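You operate a simulated robot arm through the tools that you are given. There is no shell and no other tool. Be economical: measure what you need, move in short steps, check, and stop when the job is done.

You run a simulated robot arm. Do the job below in one go: nothing can be reset, and whatever is moved stays where it is left.

## Task
Fetch the lettuce seedling and set it on the ledge under the tank tap. Take the wheat seedling and put it on the top of the potting bench. Shut the far right door. Fetch the black pot and set it on the drainer beside the sink. Take the big grey pot and leave it on the ledge under the tank tap. Put the white tube marked "basil" from the top of the potting bench on the seed packet there and the white tube that says "tomato" on top of the yellow roll there. Close the left cabinet right door. Take the water card on the top of the potting bench and put it away on the drainer beside the sink. Do these in any order. Set down upright: black pot, white tube, water card.

The check looks at the end state, three seconds after you hand in, the way a careful person would. Anything else that was tipped, shoved, dropped, spilled or broken makes it a failure.

## Robot
A 5-joint arm with a two-finger parallel gripper on a trunk, on a base that drives. Base frame: it is fixed to the floor where the robot stands at the start and does not move with it; the origin is under the middle of the robot, x ahead of it, y to its left, z up; the surface under the hand at the start is at about z = 0.88. Units: m, degrees, N and s.
It reaches about 1.134 m from its shoulder. Its first joint turns from -149.0 to 149.0 degrees. Places, roughly: big grey pot (9x9x8 cm) [-1.7, 1.1, 0.9]; black pot (7x6x6 cm) [-1.5, 1.1, 0.9]; drainer beside the sink [0.7, 0.1, 0.9]; far right door [-0.9, -1.9, 1]; ledge under the tank tap (40x25 cm) [0.22, 1.16, 0.88]; left cabinet right door [-2.2, -0.3, 1]; lettuce seedling [0.5, 0, 1]; seed packet [-1, 1.75, 0.75]; top of the potting bench [-1.3, 1.4, 0.9]; water card [-0.75, 1.75, 1]; wheat seedling [0.75, 0, 1]; white tube [-1.25, 1.5, 1]; yellow roll (7x7x15 cm) [-1.6, 1.5, 0.9]. Payload 1.57 kg.
The TCP is the grasp point between the finger pads, 0.03 m short of the fingertips. In the tool frame z runs along the fingers and y along their closing line. The gripper opens to 0.11 m. The fingers are 0.024 m wide and 0.012 m thick; the gripper's body (0.048 by 0.112 m) begins 0.078 m behind the TCP.
Orientation is told as [roll, pitch, yaw] about the base's x, y, z axes, in that order, counted from this pose: with the fingers straight down and closing along the base's y, the tool's x points along the base's -x, its y along +y and its z along -z.

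## Interface
- The arm moves only by the tool play_rows. Its argument "commands" is a list of rows, each a list of 7 numbers: the shift along the tool's x, y, z in units of 150 mm (1.0 is 150 mm), then the turn, a rotation vector about the tool's x, y, z in units of 90 degrees (1.0 is 90 degrees), then the finger opening in cm, from 0 to 11. In form: [[tx, ty, tz, rx, ry, rz, grip], ...]. A call has 1 to 10 rows; each row is the pose to reach, as a shift and turn from the pose commanded when the call began, along the tool's axes at that moment. A call with a number of a shift or a turn outside -1 to 1 is refused whole. A row lasts 0.2 s, in which the tool goes at most 0.05 m and 8.6 degrees; a call with a longer step from one row to the next is refused whole, and so is a gripper value outside its range. Where a pose cannot be reached the arm comes as near as it can. A force on the tool above 40 N (or 10 N above the force at the start of the call, whichever is more), or a blocked arm, ends the call early, and 0.2 s more pass. Each finger travels about 0.072 m/s and halts on what it meets, pressing with about 41 N; the grip force reading is that of the motor and also rises with nothing between the fingers. The clock runs only during rows and for 0.2 s after the last one: add rows that repeat a pose to give the fingers time. It gives the time, the measured TCP pose, the force on the tool (base axes), the opening and the grip force at its end, in the units of the frame above (readings bear some noise), with the torque about the TCP (base axes, N m) and any sound that the robot's microphone picked up.
- Cameras (640 x 400 px; columns grow to the right, rows downward): "scene" is now at [0.0146, 0.2439, 1.8159]; the picture's right is [0.45, -0.89, 0.00], its down [-0.74, -0.38, -0.55] and it looks along [0.49, 0.25, -0.83] (base axes); focal length 256 px, centre (320, 200). "wrist" rides on the gripper at [0.07, 0.016, -0.141] in the tool frame; the picture's right is [-0.23, 0.97, 0.00], its down [-0.85, -0.20, -0.48] and it looks along [-0.47, -0.11, 0.88] (tool axes); focal length 222 px, centre (320, 200). There is no depth. A picture from a camera that has moved, and an enlarged one, comes with that camera's place and axes in the base frame and with its lens.
- capture(camera): a new picture of that camera. No time passes.
- lift_body(by): slides the trunk up (or, below 0, down) by that many m; the arm and the scene camera ride with it, the base frame stays. It gives what a move gives, with no picture.
- roll_base(legs): drives the robot by 1 to 6 legs, each [ahead, turn to the left] in m and degrees, along the robot's own axes; the way and the turn of a leg run together, so that a leg with both is an arc; at most 1.5 m and 180 degrees a leg. The arm and the cameras ride along, it lands a little off, and it stops where it bumps. It gives what a move gives.
- pan_tilt(pan, tilt): turns the head with the scene camera to pan (to the left, within 155 degrees either way) and tilt (down, from -29 to 69), counted from straight ahead of the robot. It gives what a move gives.
- enlarge(camera, box): a new picture of the part [left, top, right, bottom] of that camera's present view, enlarged. No time passes.
- close_job(): hands the job in; it is judged then, once.

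Go step by step. Nothing tells you exact positions but the pictures and the camera data: compare them with the known pose of the tool, close in by small moves and look again before you grip or let go. The budget is 483 turns and 220 pictures, counting those below and the enlarged ones. Unless the task says otherwise, let go and move clear before handing in.

The tools are called after "Request:" by a JSON object that holds its "fn" and its "kwargs". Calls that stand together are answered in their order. play_rows: Moves the arm, as the interface text tells. Its arguments: {"type":"object","properties":{"commands":{"type":"array","items":{"type":"array","items":{"type":"number"}}}},"required":["commands"]} The other tools are called the same way: lift_body (by) slides the trunk up or down; roll_base (legs) drives the base; pan_tilt (pan, tilt) turns the head that bears the scene camera; capture (camera) takes a picture; enlarge (camera, box) takes an enlarged picture of a part of a camera's view; close_job () hands the job in.

At the start:

```text
clock: 0.0
eef_pos: [0.6599, 0.196, 1.1156]
orientation: [0.0, 0.0, -0.1]
ft_force: [0.3, -0.7, -0.6]
ft_torque: [-0.01, -0.02, -0.01]
grip_width: 0.11
grasp_force: 0.1
trunk travel left (down, up): [-0.848, 0.122]
robot x, y, heading: [-0.0079, 0.039, 0.1]
head pan, tilt: [27.0, 56.4]
```

scene: 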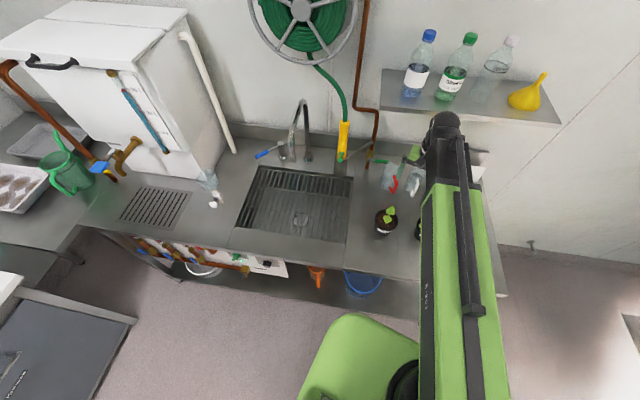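
wrist: 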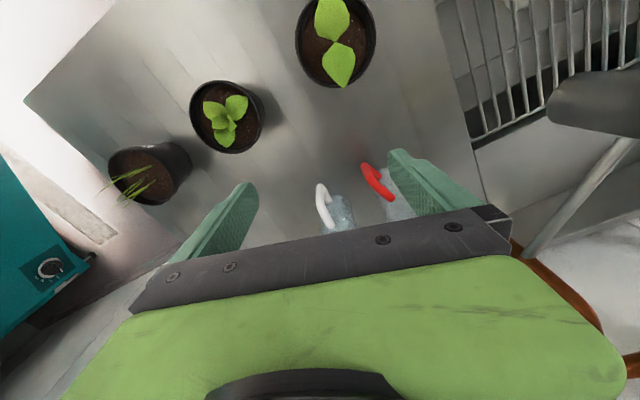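

I see the sink counter ahead with three seedlings in pots near the gripper. I'll look around with the head first.

Request:
{"fn": "pan_tilt", "kwargs": {"pan": 0, "tilt": 60}}

Request:
{"fn": "capture", "kwargs": {"camera": "scene"}}

Request:
{"fn": "enlarge", "kwargs": {"camera": "wrist", "box": [60, 0, 540, 300]}}

Request:
{"fn": "pan_tilt", "kwargs": {"pan": 75, "tilt": 40}}

Request:
{"fn": "capture", "kwargs": {"camera": "scene"}}

Request:
{"fn": "pan_tilt", "kwargs": {"pan": 140, "tilt": 30}}

Request:
{"fn": "capture", "kwargs": {"camera": "scene"}}

Request:
{"fn": "pan_tilt", "kwargs": {"pan": -130, "tilt": 30}}

Request:
{"fn": "capture", "kwargs": {"camera": "scene"}}

```text
clock: 0.9
eef_pos: [0.6595, 0.1945, 1.1147]
orientation: [0.1, 0.0, 0.0]
ft_force: [-0.6, -0.8, -0.7]
ft_torque: [0.02, -0.02, -0.01]
grip_width: 0.11
grasp_force: 0.1
trunk travel left (down, up): [-0.848, 0.122]
robot x, y, heading: [-0.0059, 0.0436, 0.0]
head pan, tilt: [0.0, 60.0]
```

```text
217 pictures are left
camera scene: at [0.0184, 0.211, 1.8116], right [0.0, -1.0, 0.0], down [-0.87, 0.0, -0.5], along [0.5, 0.0, -0.87], focal length 256 px, centre (320, 200)
```

scene: 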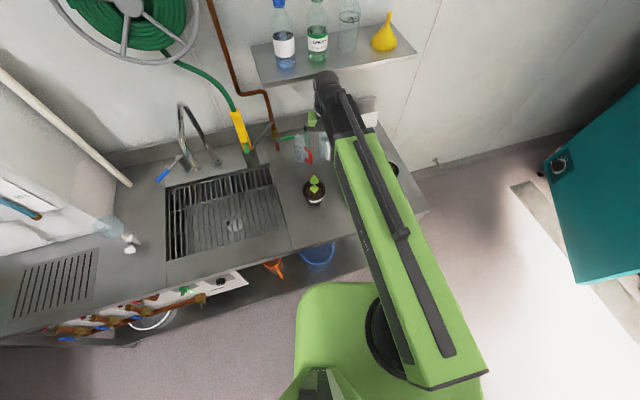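

```text
1.33 times, centred on (300, 150) of wrist
camera zoom: at [0.5889, 0.2103, 1.2567], right [0.23, 0.97, 0.0], down [0.85, -0.2, 0.48], along [0.47, -0.11, -0.88], focal length 296 px, centre (347, 267)
```

zoom: 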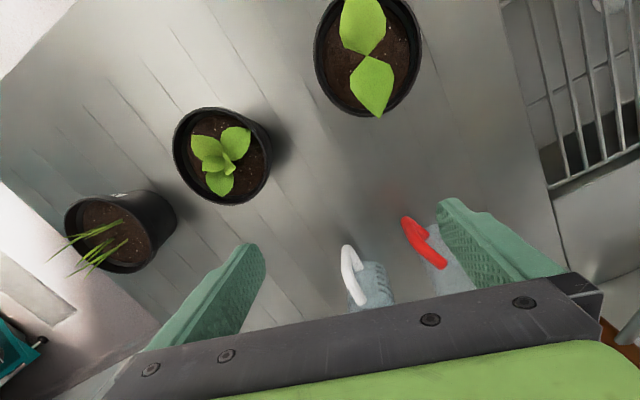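

```text
clock: 2.4
eef_pos: [0.66, 0.1948, 1.1149]
orientation: [0.0, 0.0, 0.0]
ft_force: [-0.2, 0.6, -0.7]
ft_torque: [0.01, -0.02, -0.02]
grip_width: 0.1099
grasp_force: 0.1
trunk travel left (down, up): [-0.848, 0.122]
robot x, y, heading: [-0.0011, 0.0442, 0.0]
head pan, tilt: [75.0, 40.0]
```

```text
215 pictures are left
camera scene: at [-0.0262, 0.2938, 1.8382], right [0.97, -0.26, 0.0], down [-0.17, -0.62, -0.77], along [0.2, 0.74, -0.64], focal length 256 px, centre (320, 200)
```

scene: 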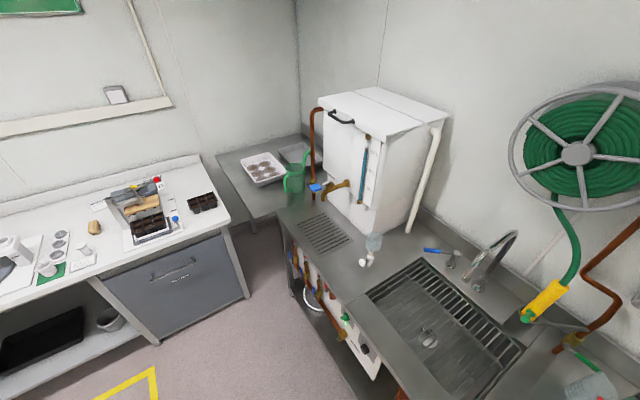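

```text
clock: 3.7
eef_pos: [0.6596, 0.1949, 1.1159]
orientation: [0.0, 0.0, 0.0]
ft_force: [-0.5, 0.1, 0.0]
ft_torque: [-0.01, 0.01, 0.0]
grip_width: 0.1098
grasp_force: 0.0
trunk travel left (down, up): [-0.848, 0.122]
robot x, y, heading: [-0.0014, 0.0426, -0.0]
head pan, tilt: [140.0, 30.0]
```

```text
214 pictures are left
camera scene: at [-0.1175, 0.27, 1.8536], right [0.64, 0.77, 0.0], down [0.38, -0.32, -0.87], along [-0.66, 0.56, -0.5], focal length 256 px, centre (320, 200)
```

scene: 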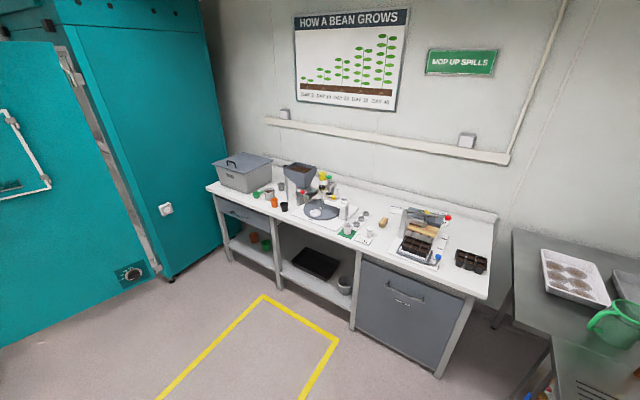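

```text
clock: 7.5
eef_pos: [0.6586, 0.1963, 1.1138]
orientation: [0.0, 0.0, 0.1]
ft_force: [-0.1, 0.2, 0.1]
ft_torque: [0.01, 0.0, -0.02]
grip_width: 0.11
grasp_force: 0.2
trunk travel left (down, up): [-0.848, 0.122]
robot x, y, heading: [-0.0039, 0.0414, -0.1]
head pan, tilt: [-130.0, 30.0]
```

```text
213 pictures are left
camera scene: at [-0.1065, 0.1425, 1.8536], right [-0.77, 0.64, 0.0], down [0.32, 0.38, -0.87], along [-0.56, -0.66, -0.5], focal length 256 px, centre (320, 200)
```

scene: 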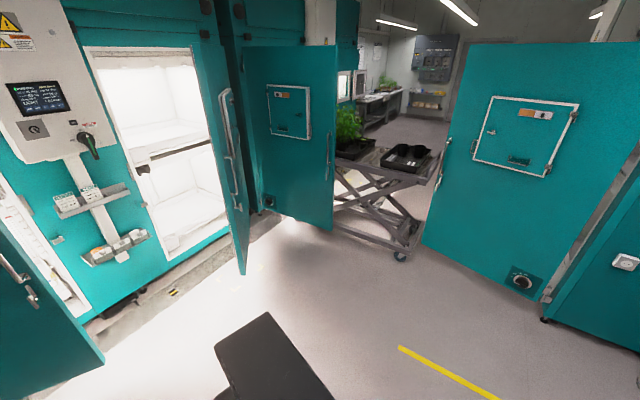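

I need better views of the doors: which leaf belongs to which cabinet.

Request:
{"fn": "pan_tilt", "kwargs": {"pan": -100, "tilt": 20}}

Request:
{"fn": "capture", "kwargs": {"camera": "scene"}}

Request:
{"fn": "pan_tilt", "kwargs": {"pan": -155, "tilt": 15}}

Request:
{"fn": "capture", "kwargs": {"camera": "scene"}}

Request:
{"fn": "pan_tilt", "kwargs": {"pan": 155, "tilt": 15}}

Request:
{"fn": "capture", "kwargs": {"camera": "scene"}}

Request:
{"fn": "pan_tilt", "kwargs": {"pan": -60, "tilt": 30}}

Request:
{"fn": "capture", "kwargs": {"camera": "scene"}}

```text
clock: 8.4
eef_pos: [0.6595, 0.1961, 1.1137]
orientation: [0.1, 0.1, 0.1]
ft_force: [-0.5, 0.0, 0.3]
ft_torque: [0.01, 0.0, -0.01]
grip_width: 0.1098
grasp_force: 0.1
trunk travel left (down, up): [-0.848, 0.122]
robot x, y, heading: [-0.0051, 0.0407, -0.1]
head pan, tilt: [-100.0, 20.0]
```

```text
212 pictures are left
camera scene: at [-0.0647, 0.1201, 1.8696], right [-0.98, 0.18, 0.0], down [0.06, 0.34, -0.94], along [-0.16, -0.93, -0.34], focal length 256 px, centre (320, 200)
```

scene: 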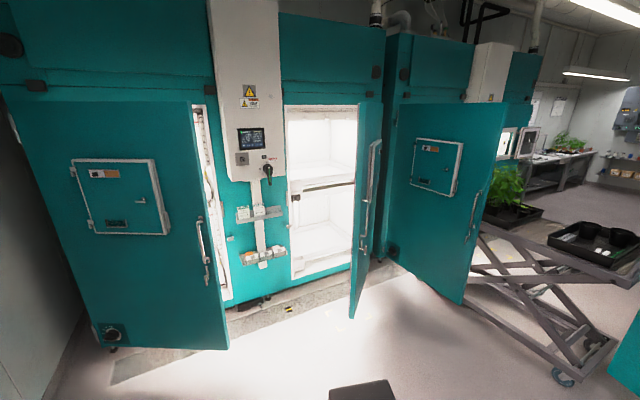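

```text
clock: 9.7
eef_pos: [0.6589, 0.1952, 1.1148]
orientation: [-0.1, -0.1, 0.0]
ft_force: [-0.8, 0.3, -1.1]
ft_torque: [0.0, 0.0, -0.01]
grip_width: 0.1101
grasp_force: 0.1
trunk travel left (down, up): [-0.848, 0.122]
robot x, y, heading: [-0.0005, 0.0449, -0.0]
head pan, tilt: [-154.7, 15.0]
```

```text
211 pictures are left
camera scene: at [-0.1328, 0.1719, 1.8778], right [-0.43, 0.9, 0.0], down [0.23, 0.11, -0.97], along [-0.87, -0.41, -0.26], focal length 256 px, centre (320, 200)
```

scene: 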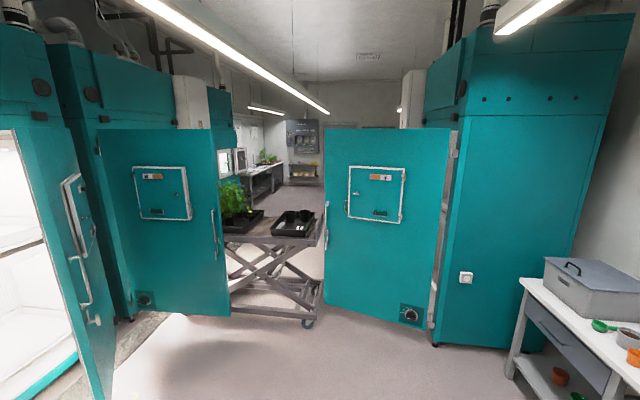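

```text
clock: 13.9
eef_pos: [0.6587, 0.1949, 1.115]
orientation: [0.0, 0.0, 0.1]
ft_force: [-0.1, -0.6, -0.4]
ft_torque: [-0.01, 0.0, -0.02]
grip_width: 0.1102
grasp_force: 0.0
trunk travel left (down, up): [-0.848, 0.122]
robot x, y, heading: [-0.0018, 0.0412, -0.2]
head pan, tilt: [154.7, 15.0]
```

```text
210 pictures are left
camera scene: at [-0.1327, 0.2518, 1.8778], right [0.43, 0.9, 0.0], down [0.23, -0.11, -0.97], along [-0.87, 0.41, -0.26], focal length 256 px, centre (320, 200)
```

scene: 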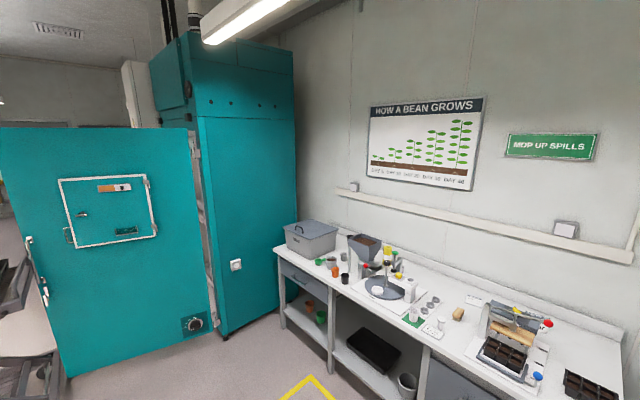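

```text
clock: 17.0
eef_pos: [0.6583, 0.1963, 1.1158]
orientation: [0.0, 0.0, 0.0]
ft_force: [-0.5, 0.4, -0.1]
ft_torque: [0.01, 0.03, -0.01]
grip_width: 0.1099
grasp_force: 0.0
trunk travel left (down, up): [-0.848, 0.122]
robot x, y, heading: [-0.0049, 0.0445, -0.1]
head pan, tilt: [-60.0, 30.0]
```

```text
209 pictures are left
camera scene: at [-0.0031, 0.1334, 1.8536], right [-0.87, -0.5, 0.0], down [-0.25, 0.43, -0.87], along [0.43, -0.75, -0.5], focal length 256 px, centre (320, 200)
```

scene: 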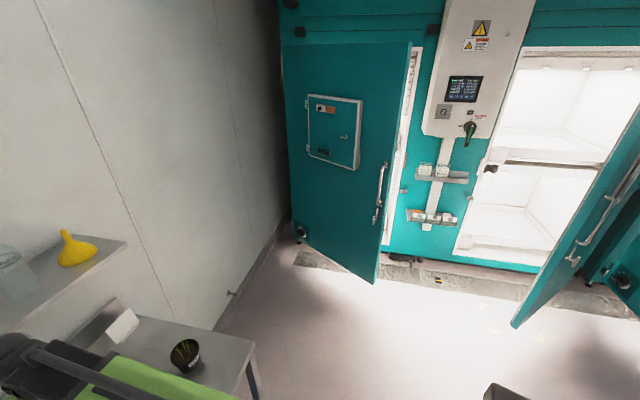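

The seedlings stand on the drainer: lettuce (rosette) near (0.60, 0.08), wheat (grass) near (0.65, -0.09), and bean near (0.56, 0.24). I'll hover over the lettuce and look closer.

Request:
{"fn": "play_rows", "kwargs": {"commands": [[0.12, -0.27, 0, 0, 0, 0, 11], [0.25, -0.53, 0, 0, 0, 0, 11], [0.37, -0.79, 0, 0, 0, 0, 11], [0.37, -0.79, 0, 0, 0, 0, 11]]}}

Request:
{"fn": "capture", "kwargs": {"camera": "wrist"}}

Request:
{"fn": "pan_tilt", "kwargs": {"pan": 0, "tilt": 55}}

Request:
{"fn": "enlarge", "kwargs": {"camera": "scene", "box": [200, 80, 480, 255]}}

```text
clock: 18.0
eef_pos: [0.6033, 0.0768, 1.1159]
orientation: [0.0, -0.1, 0.0]
ft_force: [-0.2, 0.1, -1.1]
ft_torque: [0.01, 0.01, 0.0]
grip_width: 0.1101
grasp_force: 0.1
trunk travel left (down, up): [-0.848, 0.122]
robot x, y, heading: [-0.0033, 0.0453, -0.2]
head pan, tilt: [-60.0, 30.0]
```

```text
208 pictures are left
camera wrist: at [0.5331, 0.0918, 1.2565], right [0.23, 0.97, 0.0], down [0.86, -0.2, 0.48], along [0.47, -0.11, -0.88], focal length 222 px, centre (320, 200)
```

wrist: 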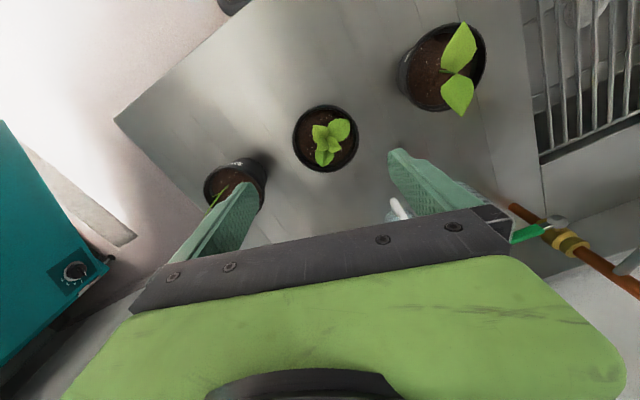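

```text
clock: 19.3
eef_pos: [0.6029, 0.0757, 1.1149]
orientation: [0.1, 0.0, 0.1]
ft_force: [-0.2, -0.2, 0.2]
ft_torque: [0.01, -0.02, 0.01]
grip_width: 0.1101
grasp_force: 0.0
trunk travel left (down, up): [-0.848, 0.122]
robot x, y, heading: [-0.003, 0.0441, -0.2]
head pan, tilt: [0.0, 55.0]
```

```text
2.29 times, centred on (340, 168) of scene
camera zoom: at [0.0238, 0.2116, 1.8176], right [0.0, -1.0, 0.0], down [-0.82, 0.0, -0.57], along [0.57, 0.0, -0.82], focal length 585 px, centre (274, 274)
```

zoom: 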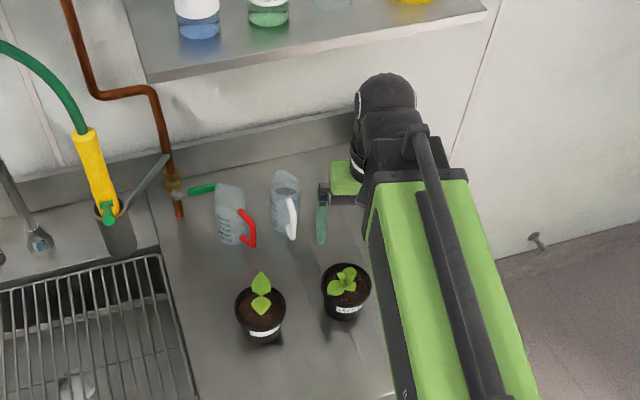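

Lettuce pot rim is centred around (0.603, 0.083), z≈0.96. I'll step down and look again.

Request:
{"fn": "play_rows", "kwargs": {"commands": [[0, 0.04, 0.3, 0, 0, 0, 11], [0, 0.04, 0.55, 0, 0, 0, 11], [0, 0.04, 0.55, 0, 0, 0, 11]]}}

Request:
{"fn": "capture", "kwargs": {"camera": "wrist"}}

Request:
{"fn": "enlarge", "kwargs": {"camera": "scene", "box": [280, 120, 420, 207]}}

```text
clock: 20.1
eef_pos: [0.6037, 0.0795, 1.1157]
orientation: [0.0, 0.1, -0.1]
ft_force: [1.4, -0.2, 0.0]
ft_torque: [-0.01, 0.01, 0.01]
grip_width: 0.1101
grasp_force: 0.1
out of reach, approached as far as the arm can: row 1, 2, 3
trunk travel left (down, up): [-0.848, 0.122]
robot x, y, heading: [-0.0048, 0.0432, 0.3]
head pan, tilt: [0.0, 55.0]
```

```text
206 pictures are left
camera wrist: at [0.5331, 0.0952, 1.2566], right [0.23, 0.97, 0.0], down [0.85, -0.2, 0.48], along [0.47, -0.11, -0.88], focal length 222 px, centre (320, 200)
```

wrist: 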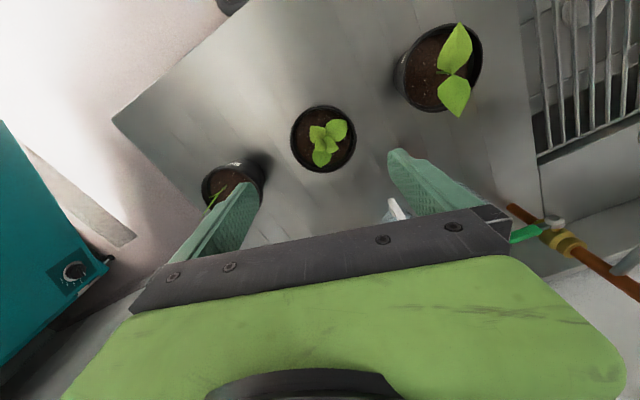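

```text
4.57 times, centred on (350, 164) of scene
camera zoom: at [0.0238, 0.2117, 1.8176], right [0.0, -1.0, 0.0], down [-0.82, 0.0, -0.57], along [0.57, 0.0, -0.82], focal length 1171 px, centre (183, 367)
```

zoom: 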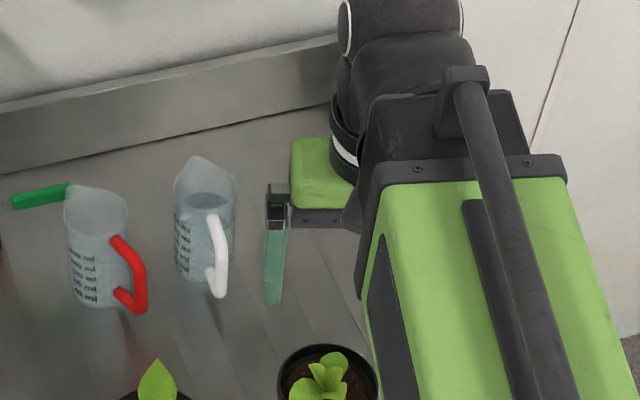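

The arm can't reach lower here, so I'll lower the trunk instead.

Request:
{"fn": "lift_body", "kwargs": {"by": -0.09}}

Request:
{"fn": "capture", "kwargs": {"camera": "wrist"}}

Request:
{"fn": "enlarge", "kwargs": {"camera": "scene", "box": [240, 120, 420, 232]}}

```text
clock: 21.3
eef_pos: [0.6025, 0.0799, 1.0261]
orientation: [-0.1, 0.0, 0.1]
ft_force: [-0.9, -0.2, 0.8]
ft_torque: [-0.01, 0.0, -0.04]
grip_width: 0.1099
grasp_force: 0.0
trunk travel left (down, up): [-0.758, 0.212]
robot x, y, heading: [-0.0073, 0.0447, -0.1]
head pan, tilt: [0.0, 55.0]
```

```text
204 pictures are left
camera wrist: at [0.5331, 0.0951, 1.1667], right [0.23, 0.97, 0.0], down [0.85, -0.2, 0.48], along [0.47, -0.11, -0.88], focal length 222 px, centre (320, 200)
```

wrist: 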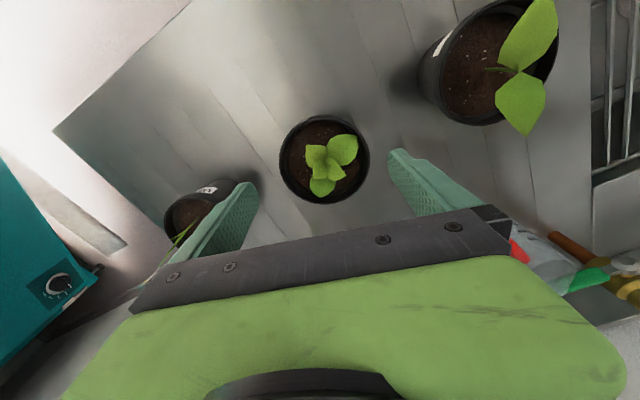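

```text
3.56 times, centred on (330, 176) of scene
camera zoom: at [0.0237, 0.2116, 1.7276], right [0.0, -1.0, 0.0], down [-0.82, 0.0, -0.57], along [0.57, 0.0, -0.82], focal length 911 px, centre (284, 285)
```

zoom: 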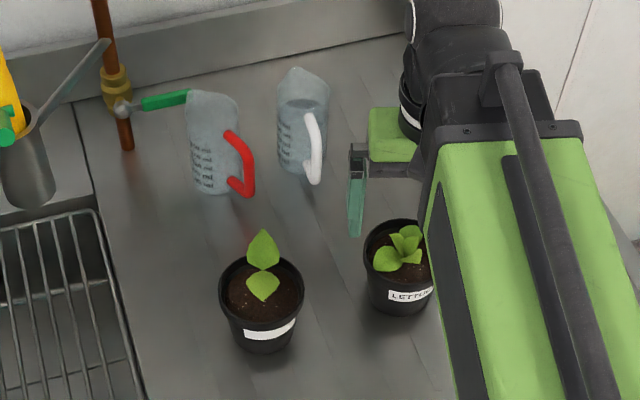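

The pot is labelled LETTUCE. I'll lower further with a check.

Request:
{"fn": "lift_body", "kwargs": {"by": -0.045}}

Request:
{"fn": "capture", "kwargs": {"camera": "wrist"}}

```text
clock: 22.2
eef_pos: [0.6035, 0.0808, 0.9811]
orientation: [0.0, 0.0, -0.1]
ft_force: [0.4, 0.7, 0.8]
ft_torque: [0.02, 0.02, 0.0]
grip_width: 0.1101
grasp_force: 0.0
trunk travel left (down, up): [-0.713, 0.257]
robot x, y, heading: [-0.0043, 0.0413, 0.0]
head pan, tilt: [0.0, 55.0]
```

```text
202 pictures are left
camera wrist: at [0.5331, 0.0951, 1.1216], right [0.23, 0.97, 0.0], down [0.85, -0.2, 0.48], along [0.47, -0.11, -0.88], focal length 222 px, centre (320, 200)
```

wrist: 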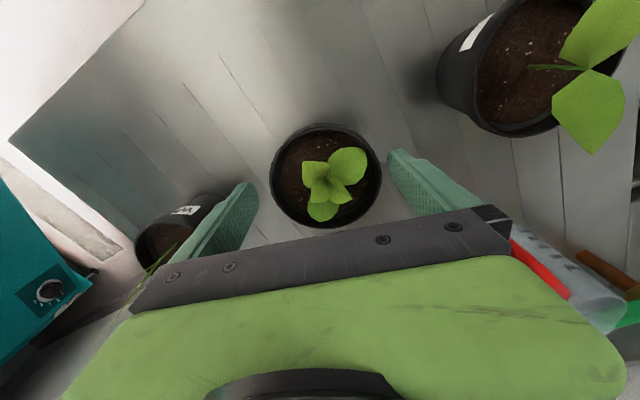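

Aligned within a few mm; I'll nudge, lower, and grip.

Request:
{"fn": "lift_body", "kwargs": {"by": -0.042}}

Request:
{"fn": "play_rows", "kwargs": {"commands": [[0, 0.02, 0, 0, 0, 0, 11], [0, 0.02, 0, 0, 0, 0, 9], [0, 0.02, 0, 0, 0, 0, 7], [0, 0.02, 0, 0, 0, 0, 7], [0, 0.02, 0, 0, 0, 0, 7]]}}

Request:
{"fn": "capture", "kwargs": {"camera": "wrist"}}

```text
clock: 23.1
eef_pos: [0.6033, 0.0803, 0.9386]
orientation: [-0.1, 0.1, -0.1]
ft_force: [-0.1, -0.7, 0.2]
ft_torque: [-0.01, 0.03, 0.01]
grip_width: 0.1104
grasp_force: 0.0
trunk travel left (down, up): [-0.671, 0.299]
robot x, y, heading: [-0.005, 0.0417, -0.0]
head pan, tilt: [0.0, 55.0]
```

```text
clock: 24.2
eef_pos: [0.6032, 0.0833, 0.9376]
orientation: [0.0, 0.0, 0.0]
ft_force: [0.1, 0.8, 0.0]
ft_torque: [-0.05, -0.01, 0.06]
grip_width: 0.0848
grasp_force: 40.9
trunk travel left (down, up): [-0.671, 0.299]
robot x, y, heading: [-0.0044, 0.0458, -0.0]
head pan, tilt: [0.0, 55.0]
```

```text
201 pictures are left
camera wrist: at [0.5332, 0.0984, 1.0797], right [0.23, 0.97, 0.0], down [0.85, -0.2, 0.48], along [0.47, -0.11, -0.88], focal length 222 px, centre (320, 200)
```

wrist: 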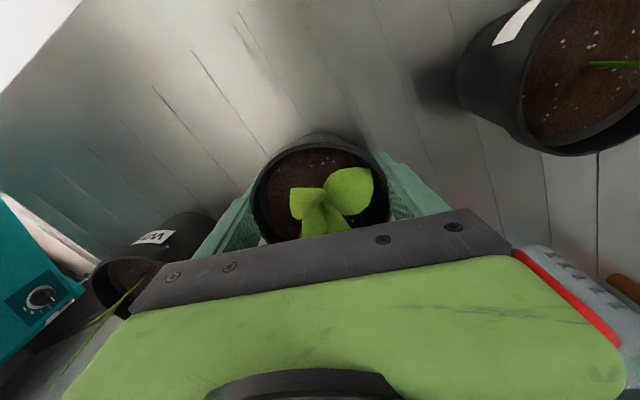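

Lettuce gripped. I'll lift it, then turn and drive towards the tank ledge.

Request:
{"fn": "lift_body", "kwargs": {"by": 0.25}}

Request:
{"fn": "roll_base", "kwargs": {"legs": [[0, 108]]}}

Request:
{"fn": "pan_tilt", "kwargs": {"pan": -30, "tilt": 40}}

Request:
{"fn": "capture", "kwargs": {"camera": "scene"}}

```text
clock: 26.8
eef_pos: [0.6035, 0.0837, 1.1869]
orientation: [0.1, -0.1, 0.0]
ft_force: [-0.2, 0.7, -2.0]
ft_torque: [-0.04, 0.02, 0.02]
grip_width: 0.085
grasp_force: 40.7
trunk travel left (down, up): [-0.921, 0.049]
robot x, y, heading: [-0.0037, 0.0445, -0.3]
head pan, tilt: [0.0, 55.0]
```

```text
clock: 31.8
eef_pos: [-0.237, 0.6056, 1.189]
orientation: [0.1, 0.1, 108.8]
ft_force: [0.3, -0.2, -2.5]
ft_torque: [0.01, 0.02, -0.01]
grip_width: 0.0848
grasp_force: 41.2
trunk travel left (down, up): [-0.921, 0.049]
robot x, y, heading: [-0.0466, 0.022, 107.8]
head pan, tilt: [0.0, 55.0]
```

```text
clock: 32.7
eef_pos: [-0.2387, 0.6062, 1.1887]
orientation: [0.0, 0.0, 108.8]
ft_force: [-0.3, 0.1, -2.3]
ft_torque: [-0.02, -0.02, -0.02]
grip_width: 0.0849
grasp_force: 41.1
trunk travel left (down, up): [-0.921, 0.049]
robot x, y, heading: [-0.0471, 0.0285, 107.9]
head pan, tilt: [-30.0, 40.0]
```

```text
200 pictures are left
camera scene: at [-0.1786, 0.0148, 1.9112], right [0.98, -0.21, 0.0], down [-0.13, -0.63, -0.77], along [0.16, 0.75, -0.64], focal length 256 px, centre (320, 200)
```

scene: 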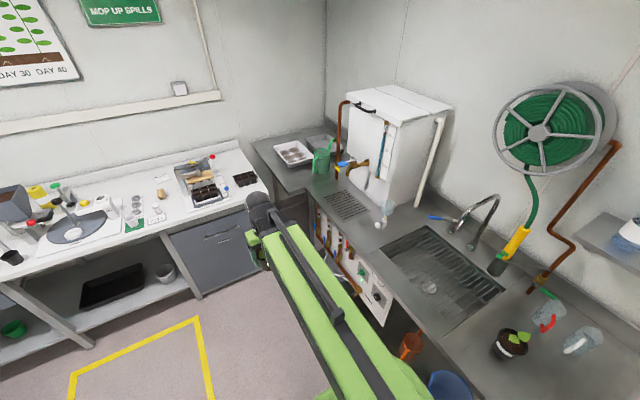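

Request:
{"fn": "enlarge", "kwargs": {"camera": "scene", "box": [270, 110, 430, 235]}}

```text
3.20 times, centred on (350, 172) of scene
camera zoom: at [-0.1786, 0.0148, 1.9112], right [0.98, -0.21, 0.0], down [-0.13, -0.63, -0.77], along [0.16, 0.75, -0.64], focal length 820 px, centre (224, 288)
```

zoom: 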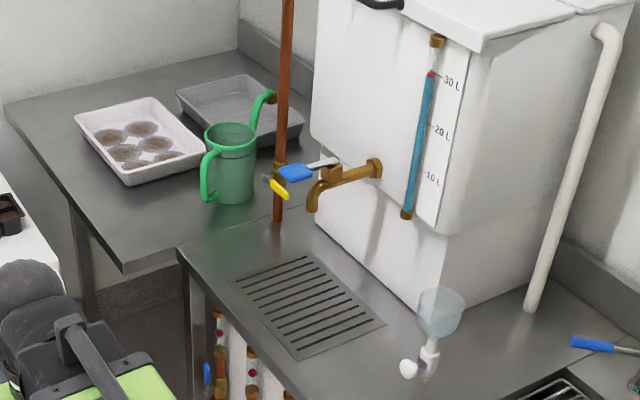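

Grate centre is confirmed around (0.22, 1.15), the tap outlet hangs near (0.24, 1.21). I'll place the lettuce on the southern part of the ledge near (0.25, 1.025).

Request:
{"fn": "roll_base", "kwargs": {"legs": [[0, -7.6], [0.54, 0], [0, -50]]}}

Request:
{"fn": "pan_tilt", "kwargs": {"pan": 20, "tilt": 55}}

Request:
{"fn": "capture", "kwargs": {"camera": "scene"}}

Request:
{"fn": "capture", "kwargs": {"camera": "wrist"}}

```text
clock: 38.7
eef_pos: [0.2589, 1.0106, 1.1872]
orientation: [0.1, 0.2, 51.1]
ft_force: [0.9, -0.3, -2.2]
ft_torque: [0.03, 0.03, -0.02]
grip_width: 0.0846
grasp_force: 41.4
trunk travel left (down, up): [-0.921, 0.049]
robot x, y, heading: [-0.1323, 0.5427, 50.0]
head pan, tilt: [-30.0, 40.0]
```

```text
clock: 39.9
eef_pos: [0.2579, 1.0104, 1.1881]
orientation: [0.1, 0.0, 51.1]
ft_force: [0.2, 0.2, -3.7]
ft_torque: [-0.01, -0.02, 0.04]
grip_width: 0.0845
grasp_force: 41.1
trunk travel left (down, up): [-0.921, 0.049]
robot x, y, heading: [-0.1319, 0.5427, 50.6]
head pan, tilt: [20.0, 55.0]
```

```text
198 pictures are left
camera scene: at [-0.2644, 0.6824, 1.8906], right [0.94, -0.34, 0.0], down [-0.28, -0.77, -0.57], along [0.19, 0.54, -0.82], focal length 256 px, centre (320, 200)
```

scene: 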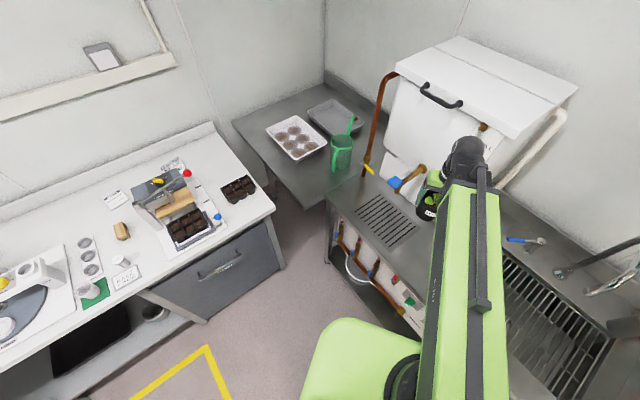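

```text
197 pictures are left
camera wrist: at [0.1997, 0.9655, 1.3296], right [-0.62, 0.79, 0.0], down [0.69, 0.54, 0.48], along [0.38, 0.29, -0.88], focal length 222 px, centre (320, 200)
```

wrist: 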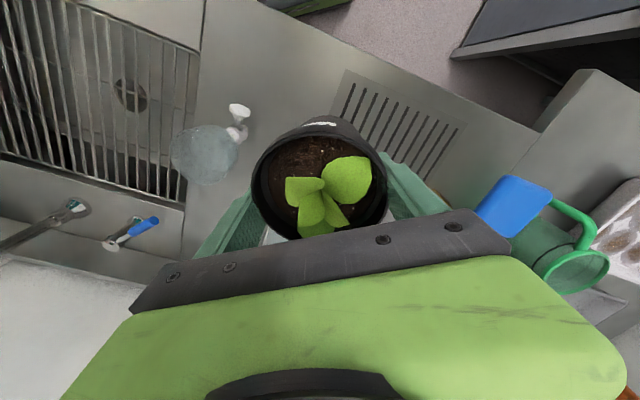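

Request:
{"fn": "play_rows", "kwargs": {"commands": [[-0.05, 0.11, 0, 0, 0, 0, 7], [-0.05, 0.11, 0, 0, 0, 0, 7]]}}

Request:
{"fn": "lift_body", "kwargs": {"by": -0.2}}

Request:
{"fn": "enlarge", "kwargs": {"camera": "scene", "box": [310, 90, 550, 240]}}

Request:
{"fn": "capture", "kwargs": {"camera": "wrist"}}

```text
clock: 40.5
eef_pos: [0.2477, 1.0271, 1.1886]
orientation: [0.0, -0.1, 51.1]
ft_force: [-0.1, 0.1, -2.0]
ft_torque: [0.01, -0.01, -0.05]
grip_width: 0.0845
grasp_force: 40.4
trunk travel left (down, up): [-0.921, 0.049]
robot x, y, heading: [-0.1303, 0.5418, 50.3]
head pan, tilt: [20.0, 55.0]
```

```text
clock: 42.7
eef_pos: [0.2483, 1.0274, 0.9883]
orientation: [0.0, 0.1, 51.1]
ft_force: [-0.5, 0.0, -3.1]
ft_torque: [0.0, -0.02, 0.02]
grip_width: 0.0843
grasp_force: 41.3
trunk travel left (down, up): [-0.721, 0.249]
robot x, y, heading: [-0.1305, 0.5421, 50.4]
head pan, tilt: [20.0, 55.0]
```

```text
2.67 times, centred on (430, 165) of scene
camera zoom: at [-0.2646, 0.6826, 1.6906], right [0.94, -0.34, 0.0], down [-0.28, -0.77, -0.57], along [0.19, 0.54, -0.82], focal length 683 px, centre (27, 293)
```

zoom: 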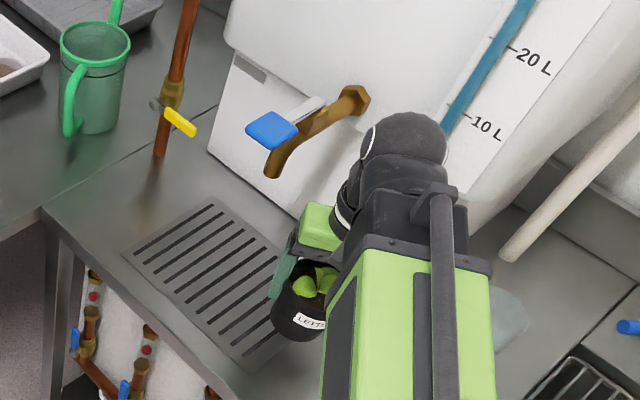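

```text
195 pictures are left
camera wrist: at [0.1911, 0.9822, 1.1296], right [-0.62, 0.79, 0.0], down [0.69, 0.54, 0.48], along [0.38, 0.29, -0.88], focal length 222 px, centre (320, 200)
```

wrist: 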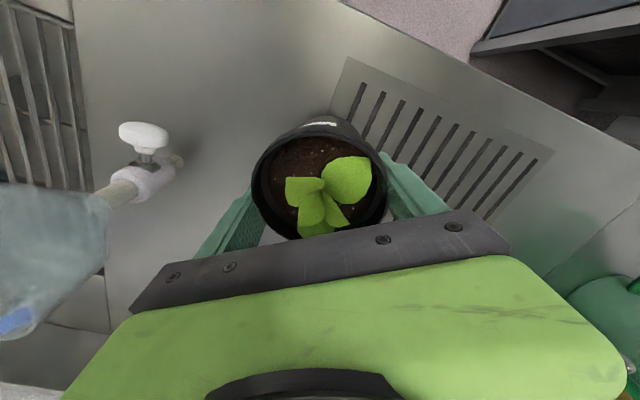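

Request:
{"fn": "lift_body", "kwargs": {"by": -0.044}}

Request:
{"fn": "lift_body", "kwargs": {"by": -0.005}}

Request:
{"fn": "capture", "kwargs": {"camera": "wrist"}}

```text
clock: 43.5
eef_pos: [0.2474, 1.0275, 0.9441]
orientation: [0.0, 0.0, 51.2]
ft_force: [-2.5, 5.3, 21.0]
ft_torque: [0.2, -0.29, 0.08]
grip_width: 0.0843
grasp_force: 40.9
trunk travel left (down, up): [-0.677, 0.293]
robot x, y, heading: [-0.1298, 0.5422, 50.5]
head pan, tilt: [20.0, 55.0]
```

```text
clock: 44.1
eef_pos: [0.2468, 1.025, 0.9399]
orientation: [0.0, 0.0, 51.1]
ft_force: [-8.5, 1.1, 27.3]
ft_torque: [-0.16, -0.2, -0.04]
grip_width: 0.0845
grasp_force: 41.2
trunk travel left (down, up): [-0.672, 0.298]
robot x, y, heading: [-0.1312, 0.5429, 50.5]
head pan, tilt: [20.0, 55.0]
```

```text
194 pictures are left
camera wrist: at [0.1891, 0.9806, 1.0819], right [-0.62, 0.79, 0.0], down [0.69, 0.54, 0.48], along [0.38, 0.29, -0.88], focal length 222 px, centre (320, 200)
```

wrist: 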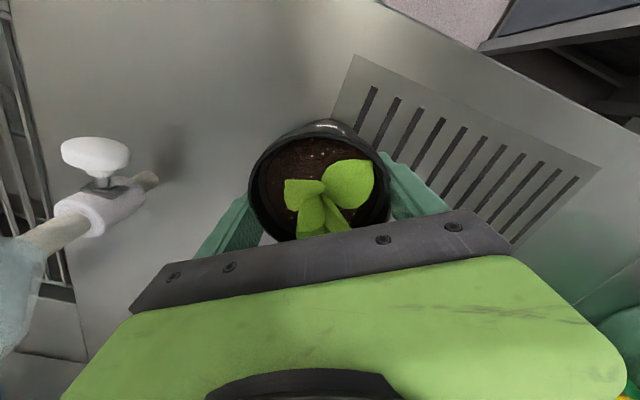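

It's in contact. I'll ease up slightly and release slowly.

Request:
{"fn": "lift_body", "kwargs": {"by": 0.004}}

Request:
{"fn": "play_rows", "kwargs": {"commands": [[0, 0, 0, 0, 0, 0, 9], [0, 0, 0, 0, 0, 0, 10], [0, 0, 0, 0, 0, 0, 11], [0, 0, 0, 0, 0, 0, 11]]}}

Request:
{"fn": "capture", "kwargs": {"camera": "wrist"}}

```text
clock: 44.6
eef_pos: [0.2486, 1.0287, 0.9419]
orientation: [0.0, -0.1, 51.1]
ft_force: [-0.6, 0.6, -2.2]
ft_torque: [-0.01, -0.01, 0.01]
grip_width: 0.0841
grasp_force: 40.7
trunk travel left (down, up): [-0.676, 0.294]
robot x, y, heading: [-0.132, 0.539, 50.4]
head pan, tilt: [20.0, 55.0]
```

```text
clock: 45.6
eef_pos: [0.2482, 1.0278, 0.9435]
orientation: [-0.1, 0.0, 51.1]
ft_force: [0.3, -0.1, -0.3]
ft_torque: [0.01, 0.05, 0.0]
grip_width: 0.1102
grasp_force: 0.1
trunk travel left (down, up): [-0.676, 0.294]
robot x, y, heading: [-0.1311, 0.541, 50.3]
head pan, tilt: [20.0, 55.0]
```

```text
193 pictures are left
camera wrist: at [0.191, 0.9821, 1.0846], right [-0.62, 0.79, 0.0], down [0.69, 0.54, 0.48], along [0.38, 0.29, -0.88], focal length 222 px, centre (320, 200)
```

wrist: 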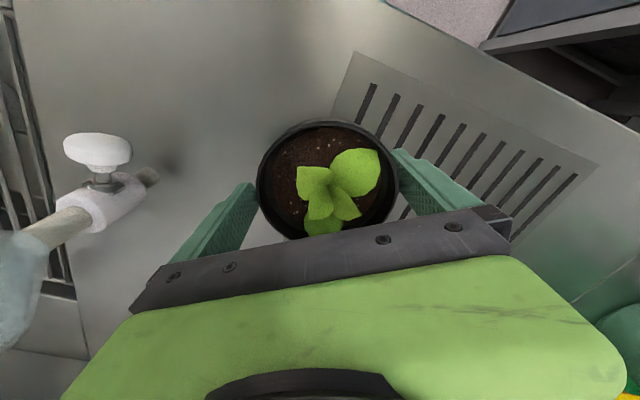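

Lettuce stands on the ledge. I'll raise and return for the wheat.

Request:
{"fn": "lift_body", "kwargs": {"by": 0.24}}

Request:
{"fn": "capture", "kwargs": {"camera": "wrist"}}

Request:
{"fn": "roll_base", "kwargs": {"legs": [[0, -127], [0.758, 0], [0, 86.7]]}}

Request:
{"fn": "capture", "kwargs": {"camera": "wrist"}}

```text
clock: 48.1
eef_pos: [0.2484, 1.0262, 1.1822]
orientation: [0.0, 0.0, 51.1]
ft_force: [-1.1, 0.7, 0.0]
ft_torque: [0.02, 0.03, 0.0]
grip_width: 0.1102
grasp_force: 0.0
trunk travel left (down, up): [-0.916, 0.054]
robot x, y, heading: [-0.1305, 0.5414, 50.5]
head pan, tilt: [20.0, 55.0]
```

```text
192 pictures are left
camera wrist: at [0.191, 0.9821, 1.3246], right [-0.62, 0.79, 0.0], down [0.69, 0.54, 0.48], along [0.38, 0.29, -0.88], focal length 222 px, centre (320, 200)
```

wrist: 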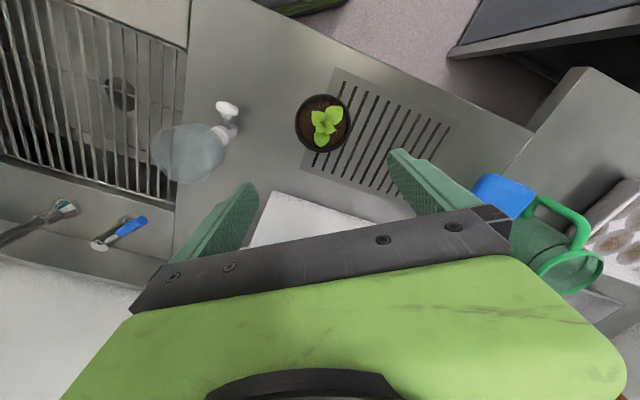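

```text
clock: 61.2
eef_pos: [0.6403, -0.0502, 1.1838]
orientation: [0.0, 0.0, 10.3]
ft_force: [-0.3, -0.9, -0.1]
ft_torque: [0.0, -0.02, -0.03]
grip_width: 0.1099
grasp_force: 0.1
trunk travel left (down, up): [-0.916, 0.054]
robot x, y, heading: [0.0354, -0.1685, 9.6]
head pan, tilt: [20.0, 55.0]
```

```text
191 pictures are left
camera wrist: at [0.5677, -0.0473, 1.3242], right [0.05, 1.0, 0.0], down [0.88, -0.04, 0.48], along [0.48, -0.02, -0.88], focal length 222 px, centre (320, 200)
```

wrist: 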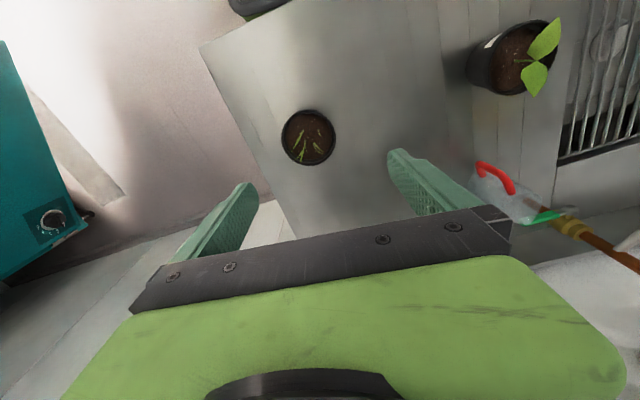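

Wheat pot estimated at (0.652, -0.070). Centring and lowering.

Request:
{"fn": "play_rows", "kwargs": {"commands": [[-0.055, -0.145, 0, 0, 0, 0, 11], [-0.055, -0.145, 0, 0, 0, 0, 11]]}}

Request:
{"fn": "lift_body", "kwargs": {"by": -0.17}}

Request:
{"fn": "capture", "kwargs": {"camera": "wrist"}}

```text
clock: 61.8
eef_pos: [0.6502, -0.0701, 1.1837]
orientation: [0.0, 0.0, 10.3]
ft_force: [0.0, -0.4, -1.3]
ft_torque: [0.0, -0.02, -0.01]
grip_width: 0.1101
grasp_force: 0.1
trunk travel left (down, up): [-0.916, 0.054]
robot x, y, heading: [0.0327, -0.1709, 9.6]
head pan, tilt: [20.0, 55.0]
```

```text
clock: 63.7
eef_pos: [0.652, -0.0698, 1.0143]
orientation: [0.0, -0.1, 10.3]
ft_force: [0.5, -0.2, 0.1]
ft_torque: [-0.02, 0.0, 0.03]
grip_width: 0.11
grasp_force: 0.1
trunk travel left (down, up): [-0.746, 0.224]
robot x, y, heading: [0.0373, -0.1727, 9.6]
head pan, tilt: [20.0, 55.0]
```

```text
190 pictures are left
camera wrist: at [0.5787, -0.0669, 1.1547], right [0.05, 1.0, 0.0], down [0.88, -0.04, 0.48], along [0.48, -0.02, -0.88], focal length 222 px, centre (320, 200)
```

wrist: 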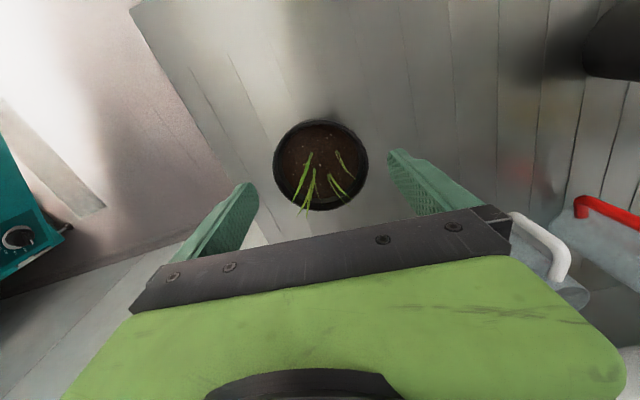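

Request:
{"fn": "lift_body", "kwargs": {"by": -0.068}}

Request:
{"fn": "capture", "kwargs": {"camera": "wrist"}}

Request:
{"fn": "play_rows", "kwargs": {"commands": [[0, 0, 0, 0, 0, 0, 9], [0, 0, 0, 0, 0, 0, 7], [0, 0, 0, 0, 0, 0, 7], [0, 0, 0, 0, 0, 0, 7]]}}

Request:
{"fn": "lift_body", "kwargs": {"by": 0.25}}

Request:
{"fn": "capture", "kwargs": {"camera": "wrist"}}

```text
clock: 64.8
eef_pos: [0.6508, -0.0687, 0.945]
orientation: [0.0, 0.0, 10.2]
ft_force: [-0.5, 0.2, -1.2]
ft_torque: [-0.01, -0.03, -0.02]
grip_width: 0.1099
grasp_force: 0.0
trunk travel left (down, up): [-0.678, 0.292]
robot x, y, heading: [0.0393, -0.1652, 9.4]
head pan, tilt: [20.0, 55.0]
```

```text
189 pictures are left
camera wrist: at [0.5787, -0.0669, 1.0866], right [0.05, 1.0, 0.0], down [0.88, -0.04, 0.48], along [0.48, -0.02, -0.88], focal length 222 px, centre (320, 200)
```

wrist: 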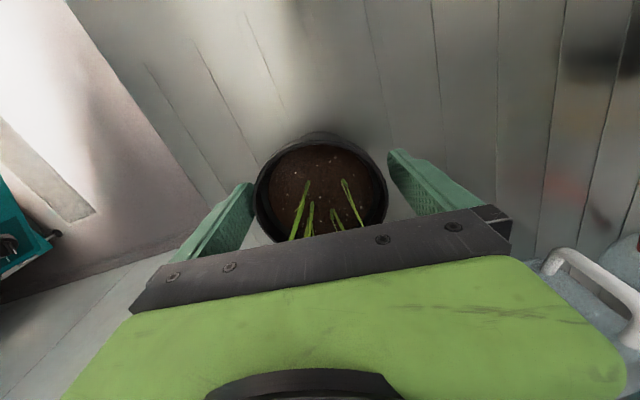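

```text
clock: 65.8
eef_pos: [0.6513, -0.0694, 0.9456]
orientation: [-0.1, -0.1, 10.3]
ft_force: [2.0, 0.2, 1.8]
ft_torque: [0.05, 0.02, -0.02]
grip_width: 0.0882
grasp_force: 41.2
trunk travel left (down, up): [-0.678, 0.292]
robot x, y, heading: [0.0345, -0.1707, 9.6]
head pan, tilt: [20.0, 55.0]
```

```text
clock: 68.4
eef_pos: [0.6522, -0.0694, 1.195]
orientation: [0.1, 0.0, 10.3]
ft_force: [0.3, -0.9, -3.3]
ft_torque: [0.0, 0.05, -0.01]
grip_width: 0.0886
grasp_force: 40.9
trunk travel left (down, up): [-0.928, 0.042]
robot x, y, heading: [0.0376, -0.1674, 9.5]
head pan, tilt: [20.0, 55.0]
```

```text
188 pictures are left
camera wrist: at [0.5789, -0.0668, 1.3365], right [0.05, 1.0, 0.0], down [0.88, -0.04, 0.48], along [0.48, -0.02, -0.88], focal length 222 px, centre (320, 200)
```

wrist: 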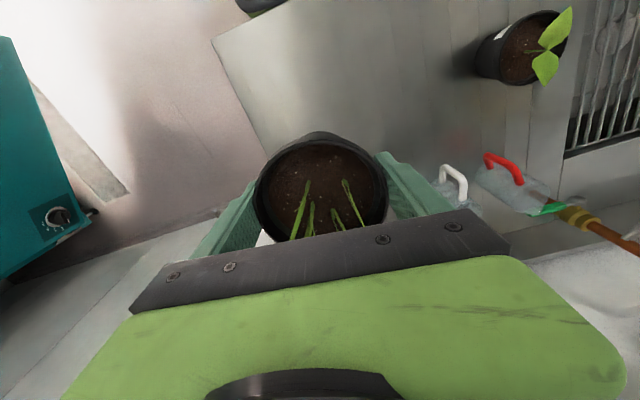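

Wheat held. I'll drive toward the potting bench, stopping short to look at the bench top.

Request:
{"fn": "roll_base", "kwargs": {"legs": [[0, 117], [0.85, 0], [0, -20]]}}

Request:
{"fn": "pan_tilt", "kwargs": {"pan": 20, "tilt": 45}}

Request:
{"fn": "capture", "kwargs": {"camera": "scene"}}

Request:
{"fn": "enlarge", "kwargs": {"camera": "scene", "box": [0, 20, 320, 220]}}

Request:
{"fn": "enlarge", "kwargs": {"camera": "scene", "box": [300, 20, 620, 220]}}

```text
clock: 78.8
eef_pos: [-0.6445, 1.1204, 1.1942]
orientation: [0.0, 0.0, 107.6]
ft_force: [0.0, 0.2, -1.9]
ft_torque: [-0.06, 0.0, -0.01]
grip_width: 0.0883
grasp_force: 40.5
trunk travel left (down, up): [-0.928, 0.042]
robot x, y, heading: [-0.4692, 0.5214, 107.0]
head pan, tilt: [20.0, 55.0]
```

```text
clock: 79.6
eef_pos: [-0.6441, 1.1202, 1.1944]
orientation: [0.0, 0.0, 107.5]
ft_force: [0.7, -0.8, -2.2]
ft_torque: [-0.03, 0.01, -0.02]
grip_width: 0.0884
grasp_force: 40.6
trunk travel left (down, up): [-0.928, 0.042]
robot x, y, heading: [-0.4663, 0.5216, 106.8]
head pan, tilt: [20.0, 45.0]
```

```text
187 pictures are left
camera scene: at [-0.6651, 0.4942, 1.9109], right [0.8, 0.6, 0.0], down [0.42, -0.57, -0.71], along [-0.42, 0.57, -0.71], focal length 256 px, centre (320, 200)
```

scene: 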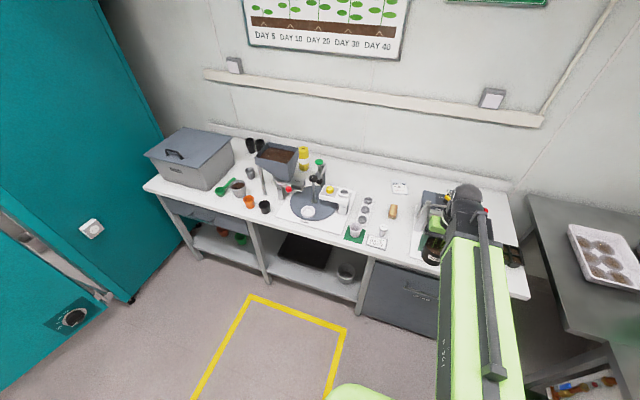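

```text
2.00 times, centred on (160, 120) of scene
camera zoom: at [-0.6651, 0.4942, 1.9109], right [0.8, 0.6, 0.0], down [0.42, -0.57, -0.71], along [-0.42, 0.57, -0.71], focal length 512 px, centre (640, 360)
```

zoom: 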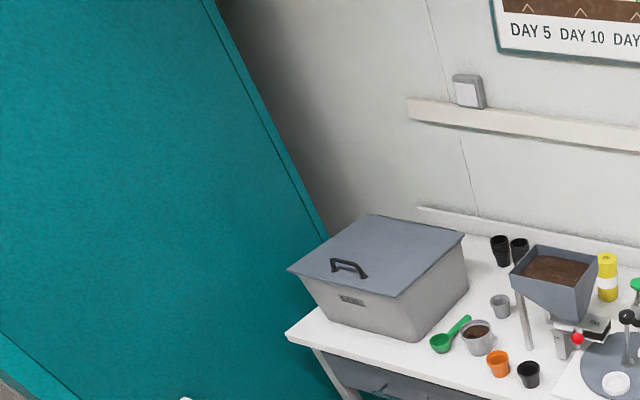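

```text
2.00 times, centred on (460, 120) of scene
camera zoom: at [-0.6651, 0.4942, 1.9109], right [0.8, 0.6, 0.0], down [0.42, -0.57, -0.71], along [-0.42, 0.57, -0.71], focal length 512 px, centre (40, 360)
```

zoom: 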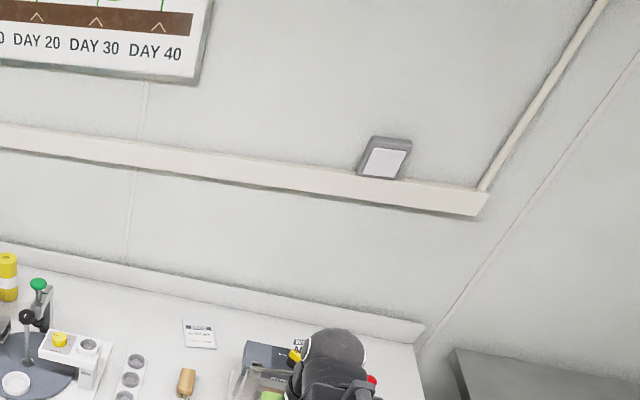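

Request:
{"fn": "enlarge", "kwargs": {"camera": "scene", "box": [220, 130, 340, 220]}}

Request:
{"fn": "enlarge", "kwargs": {"camera": "scene", "box": [320, 165, 440, 255]}}

```text
4.44 times, centred on (280, 175) of scene
camera zoom: at [-0.6651, 0.4942, 1.9109], right [0.8, 0.6, 0.0], down [0.42, -0.57, -0.71], along [-0.42, 0.57, -0.71], focal length 1138 px, centre (498, 311)
```

zoom: 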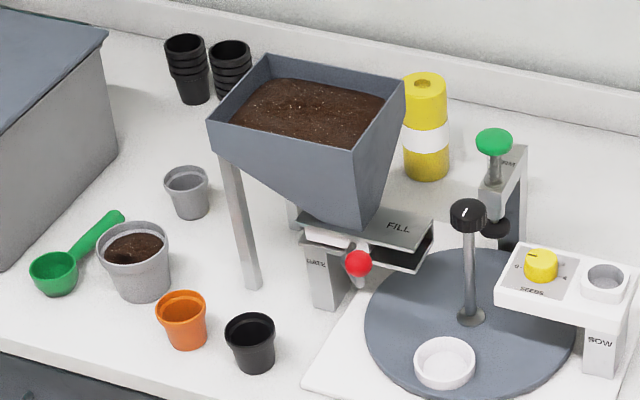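

```text
4.44 times, centred on (380, 210) of scene
camera zoom: at [-0.6651, 0.4942, 1.9109], right [0.8, 0.6, 0.0], down [0.42, -0.57, -0.71], along [-0.42, 0.57, -0.71], focal length 1138 px, centre (53, 156)
```

zoom: 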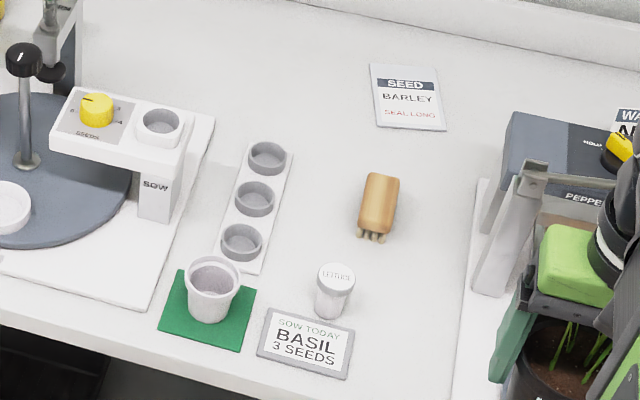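

The bench is crowded; there's a free patch on its right-front corner around (-0.37, 1.385). I'll drive there with the wheat.

Request:
{"fn": "roll_base", "kwargs": {"legs": [[0, -49], [0.285, 0], [0, 37]]}}

Request:
{"fn": "pan_tilt", "kwargs": {"pan": 10, "tilt": 50}}

Request:
{"fn": "capture", "kwargs": {"camera": "scene"}}

Request:
{"fn": "capture", "kwargs": {"camera": "wrist"}}

```text
clock: 85.5
eef_pos: [-0.3776, 1.3826, 1.1949]
orientation: [0.1, -0.1, 95.8]
ft_force: [0.6, 0.8, -2.1]
ft_torque: [-0.06, 0.03, 0.01]
grip_width: 0.0876
grasp_force: 41.2
trunk travel left (down, up): [-0.928, 0.042]
robot x, y, heading: [-0.3271, 0.7598, 94.7]
head pan, tilt: [20.0, 45.0]
```

```text
clock: 86.2
eef_pos: [-0.3788, 1.3816, 1.195]
orientation: [-0.1, 0.0, 95.8]
ft_force: [-0.4, 0.1, -2.5]
ft_torque: [-0.03, -0.03, 0.03]
grip_width: 0.0878
grasp_force: 40.7
trunk travel left (down, up): [-0.928, 0.042]
robot x, y, heading: [-0.326, 0.7623, 95.2]
head pan, tilt: [10.0, 50.0]
```

```text
182 pictures are left
camera scene: at [-0.512, 0.7746, 1.904], right [0.97, 0.26, 0.0], down [0.2, -0.74, -0.64], along [-0.17, 0.62, -0.77], focal length 256 px, centre (320, 200)
```

scene: 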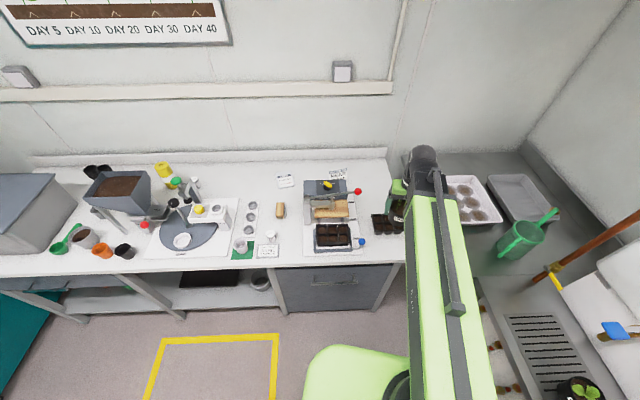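

```text
181 pictures are left
camera wrist: at [-0.3885, 1.3102, 1.3363], right [-0.99, 0.13, 0.0], down [0.11, 0.87, 0.48], along [0.06, 0.47, -0.88], focal length 222 px, centre (320, 200)
```

wrist: 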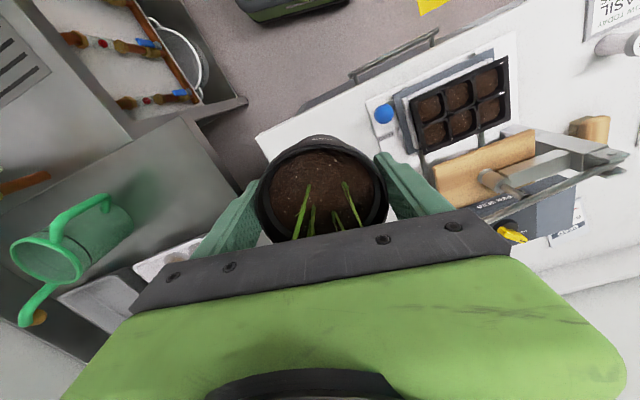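

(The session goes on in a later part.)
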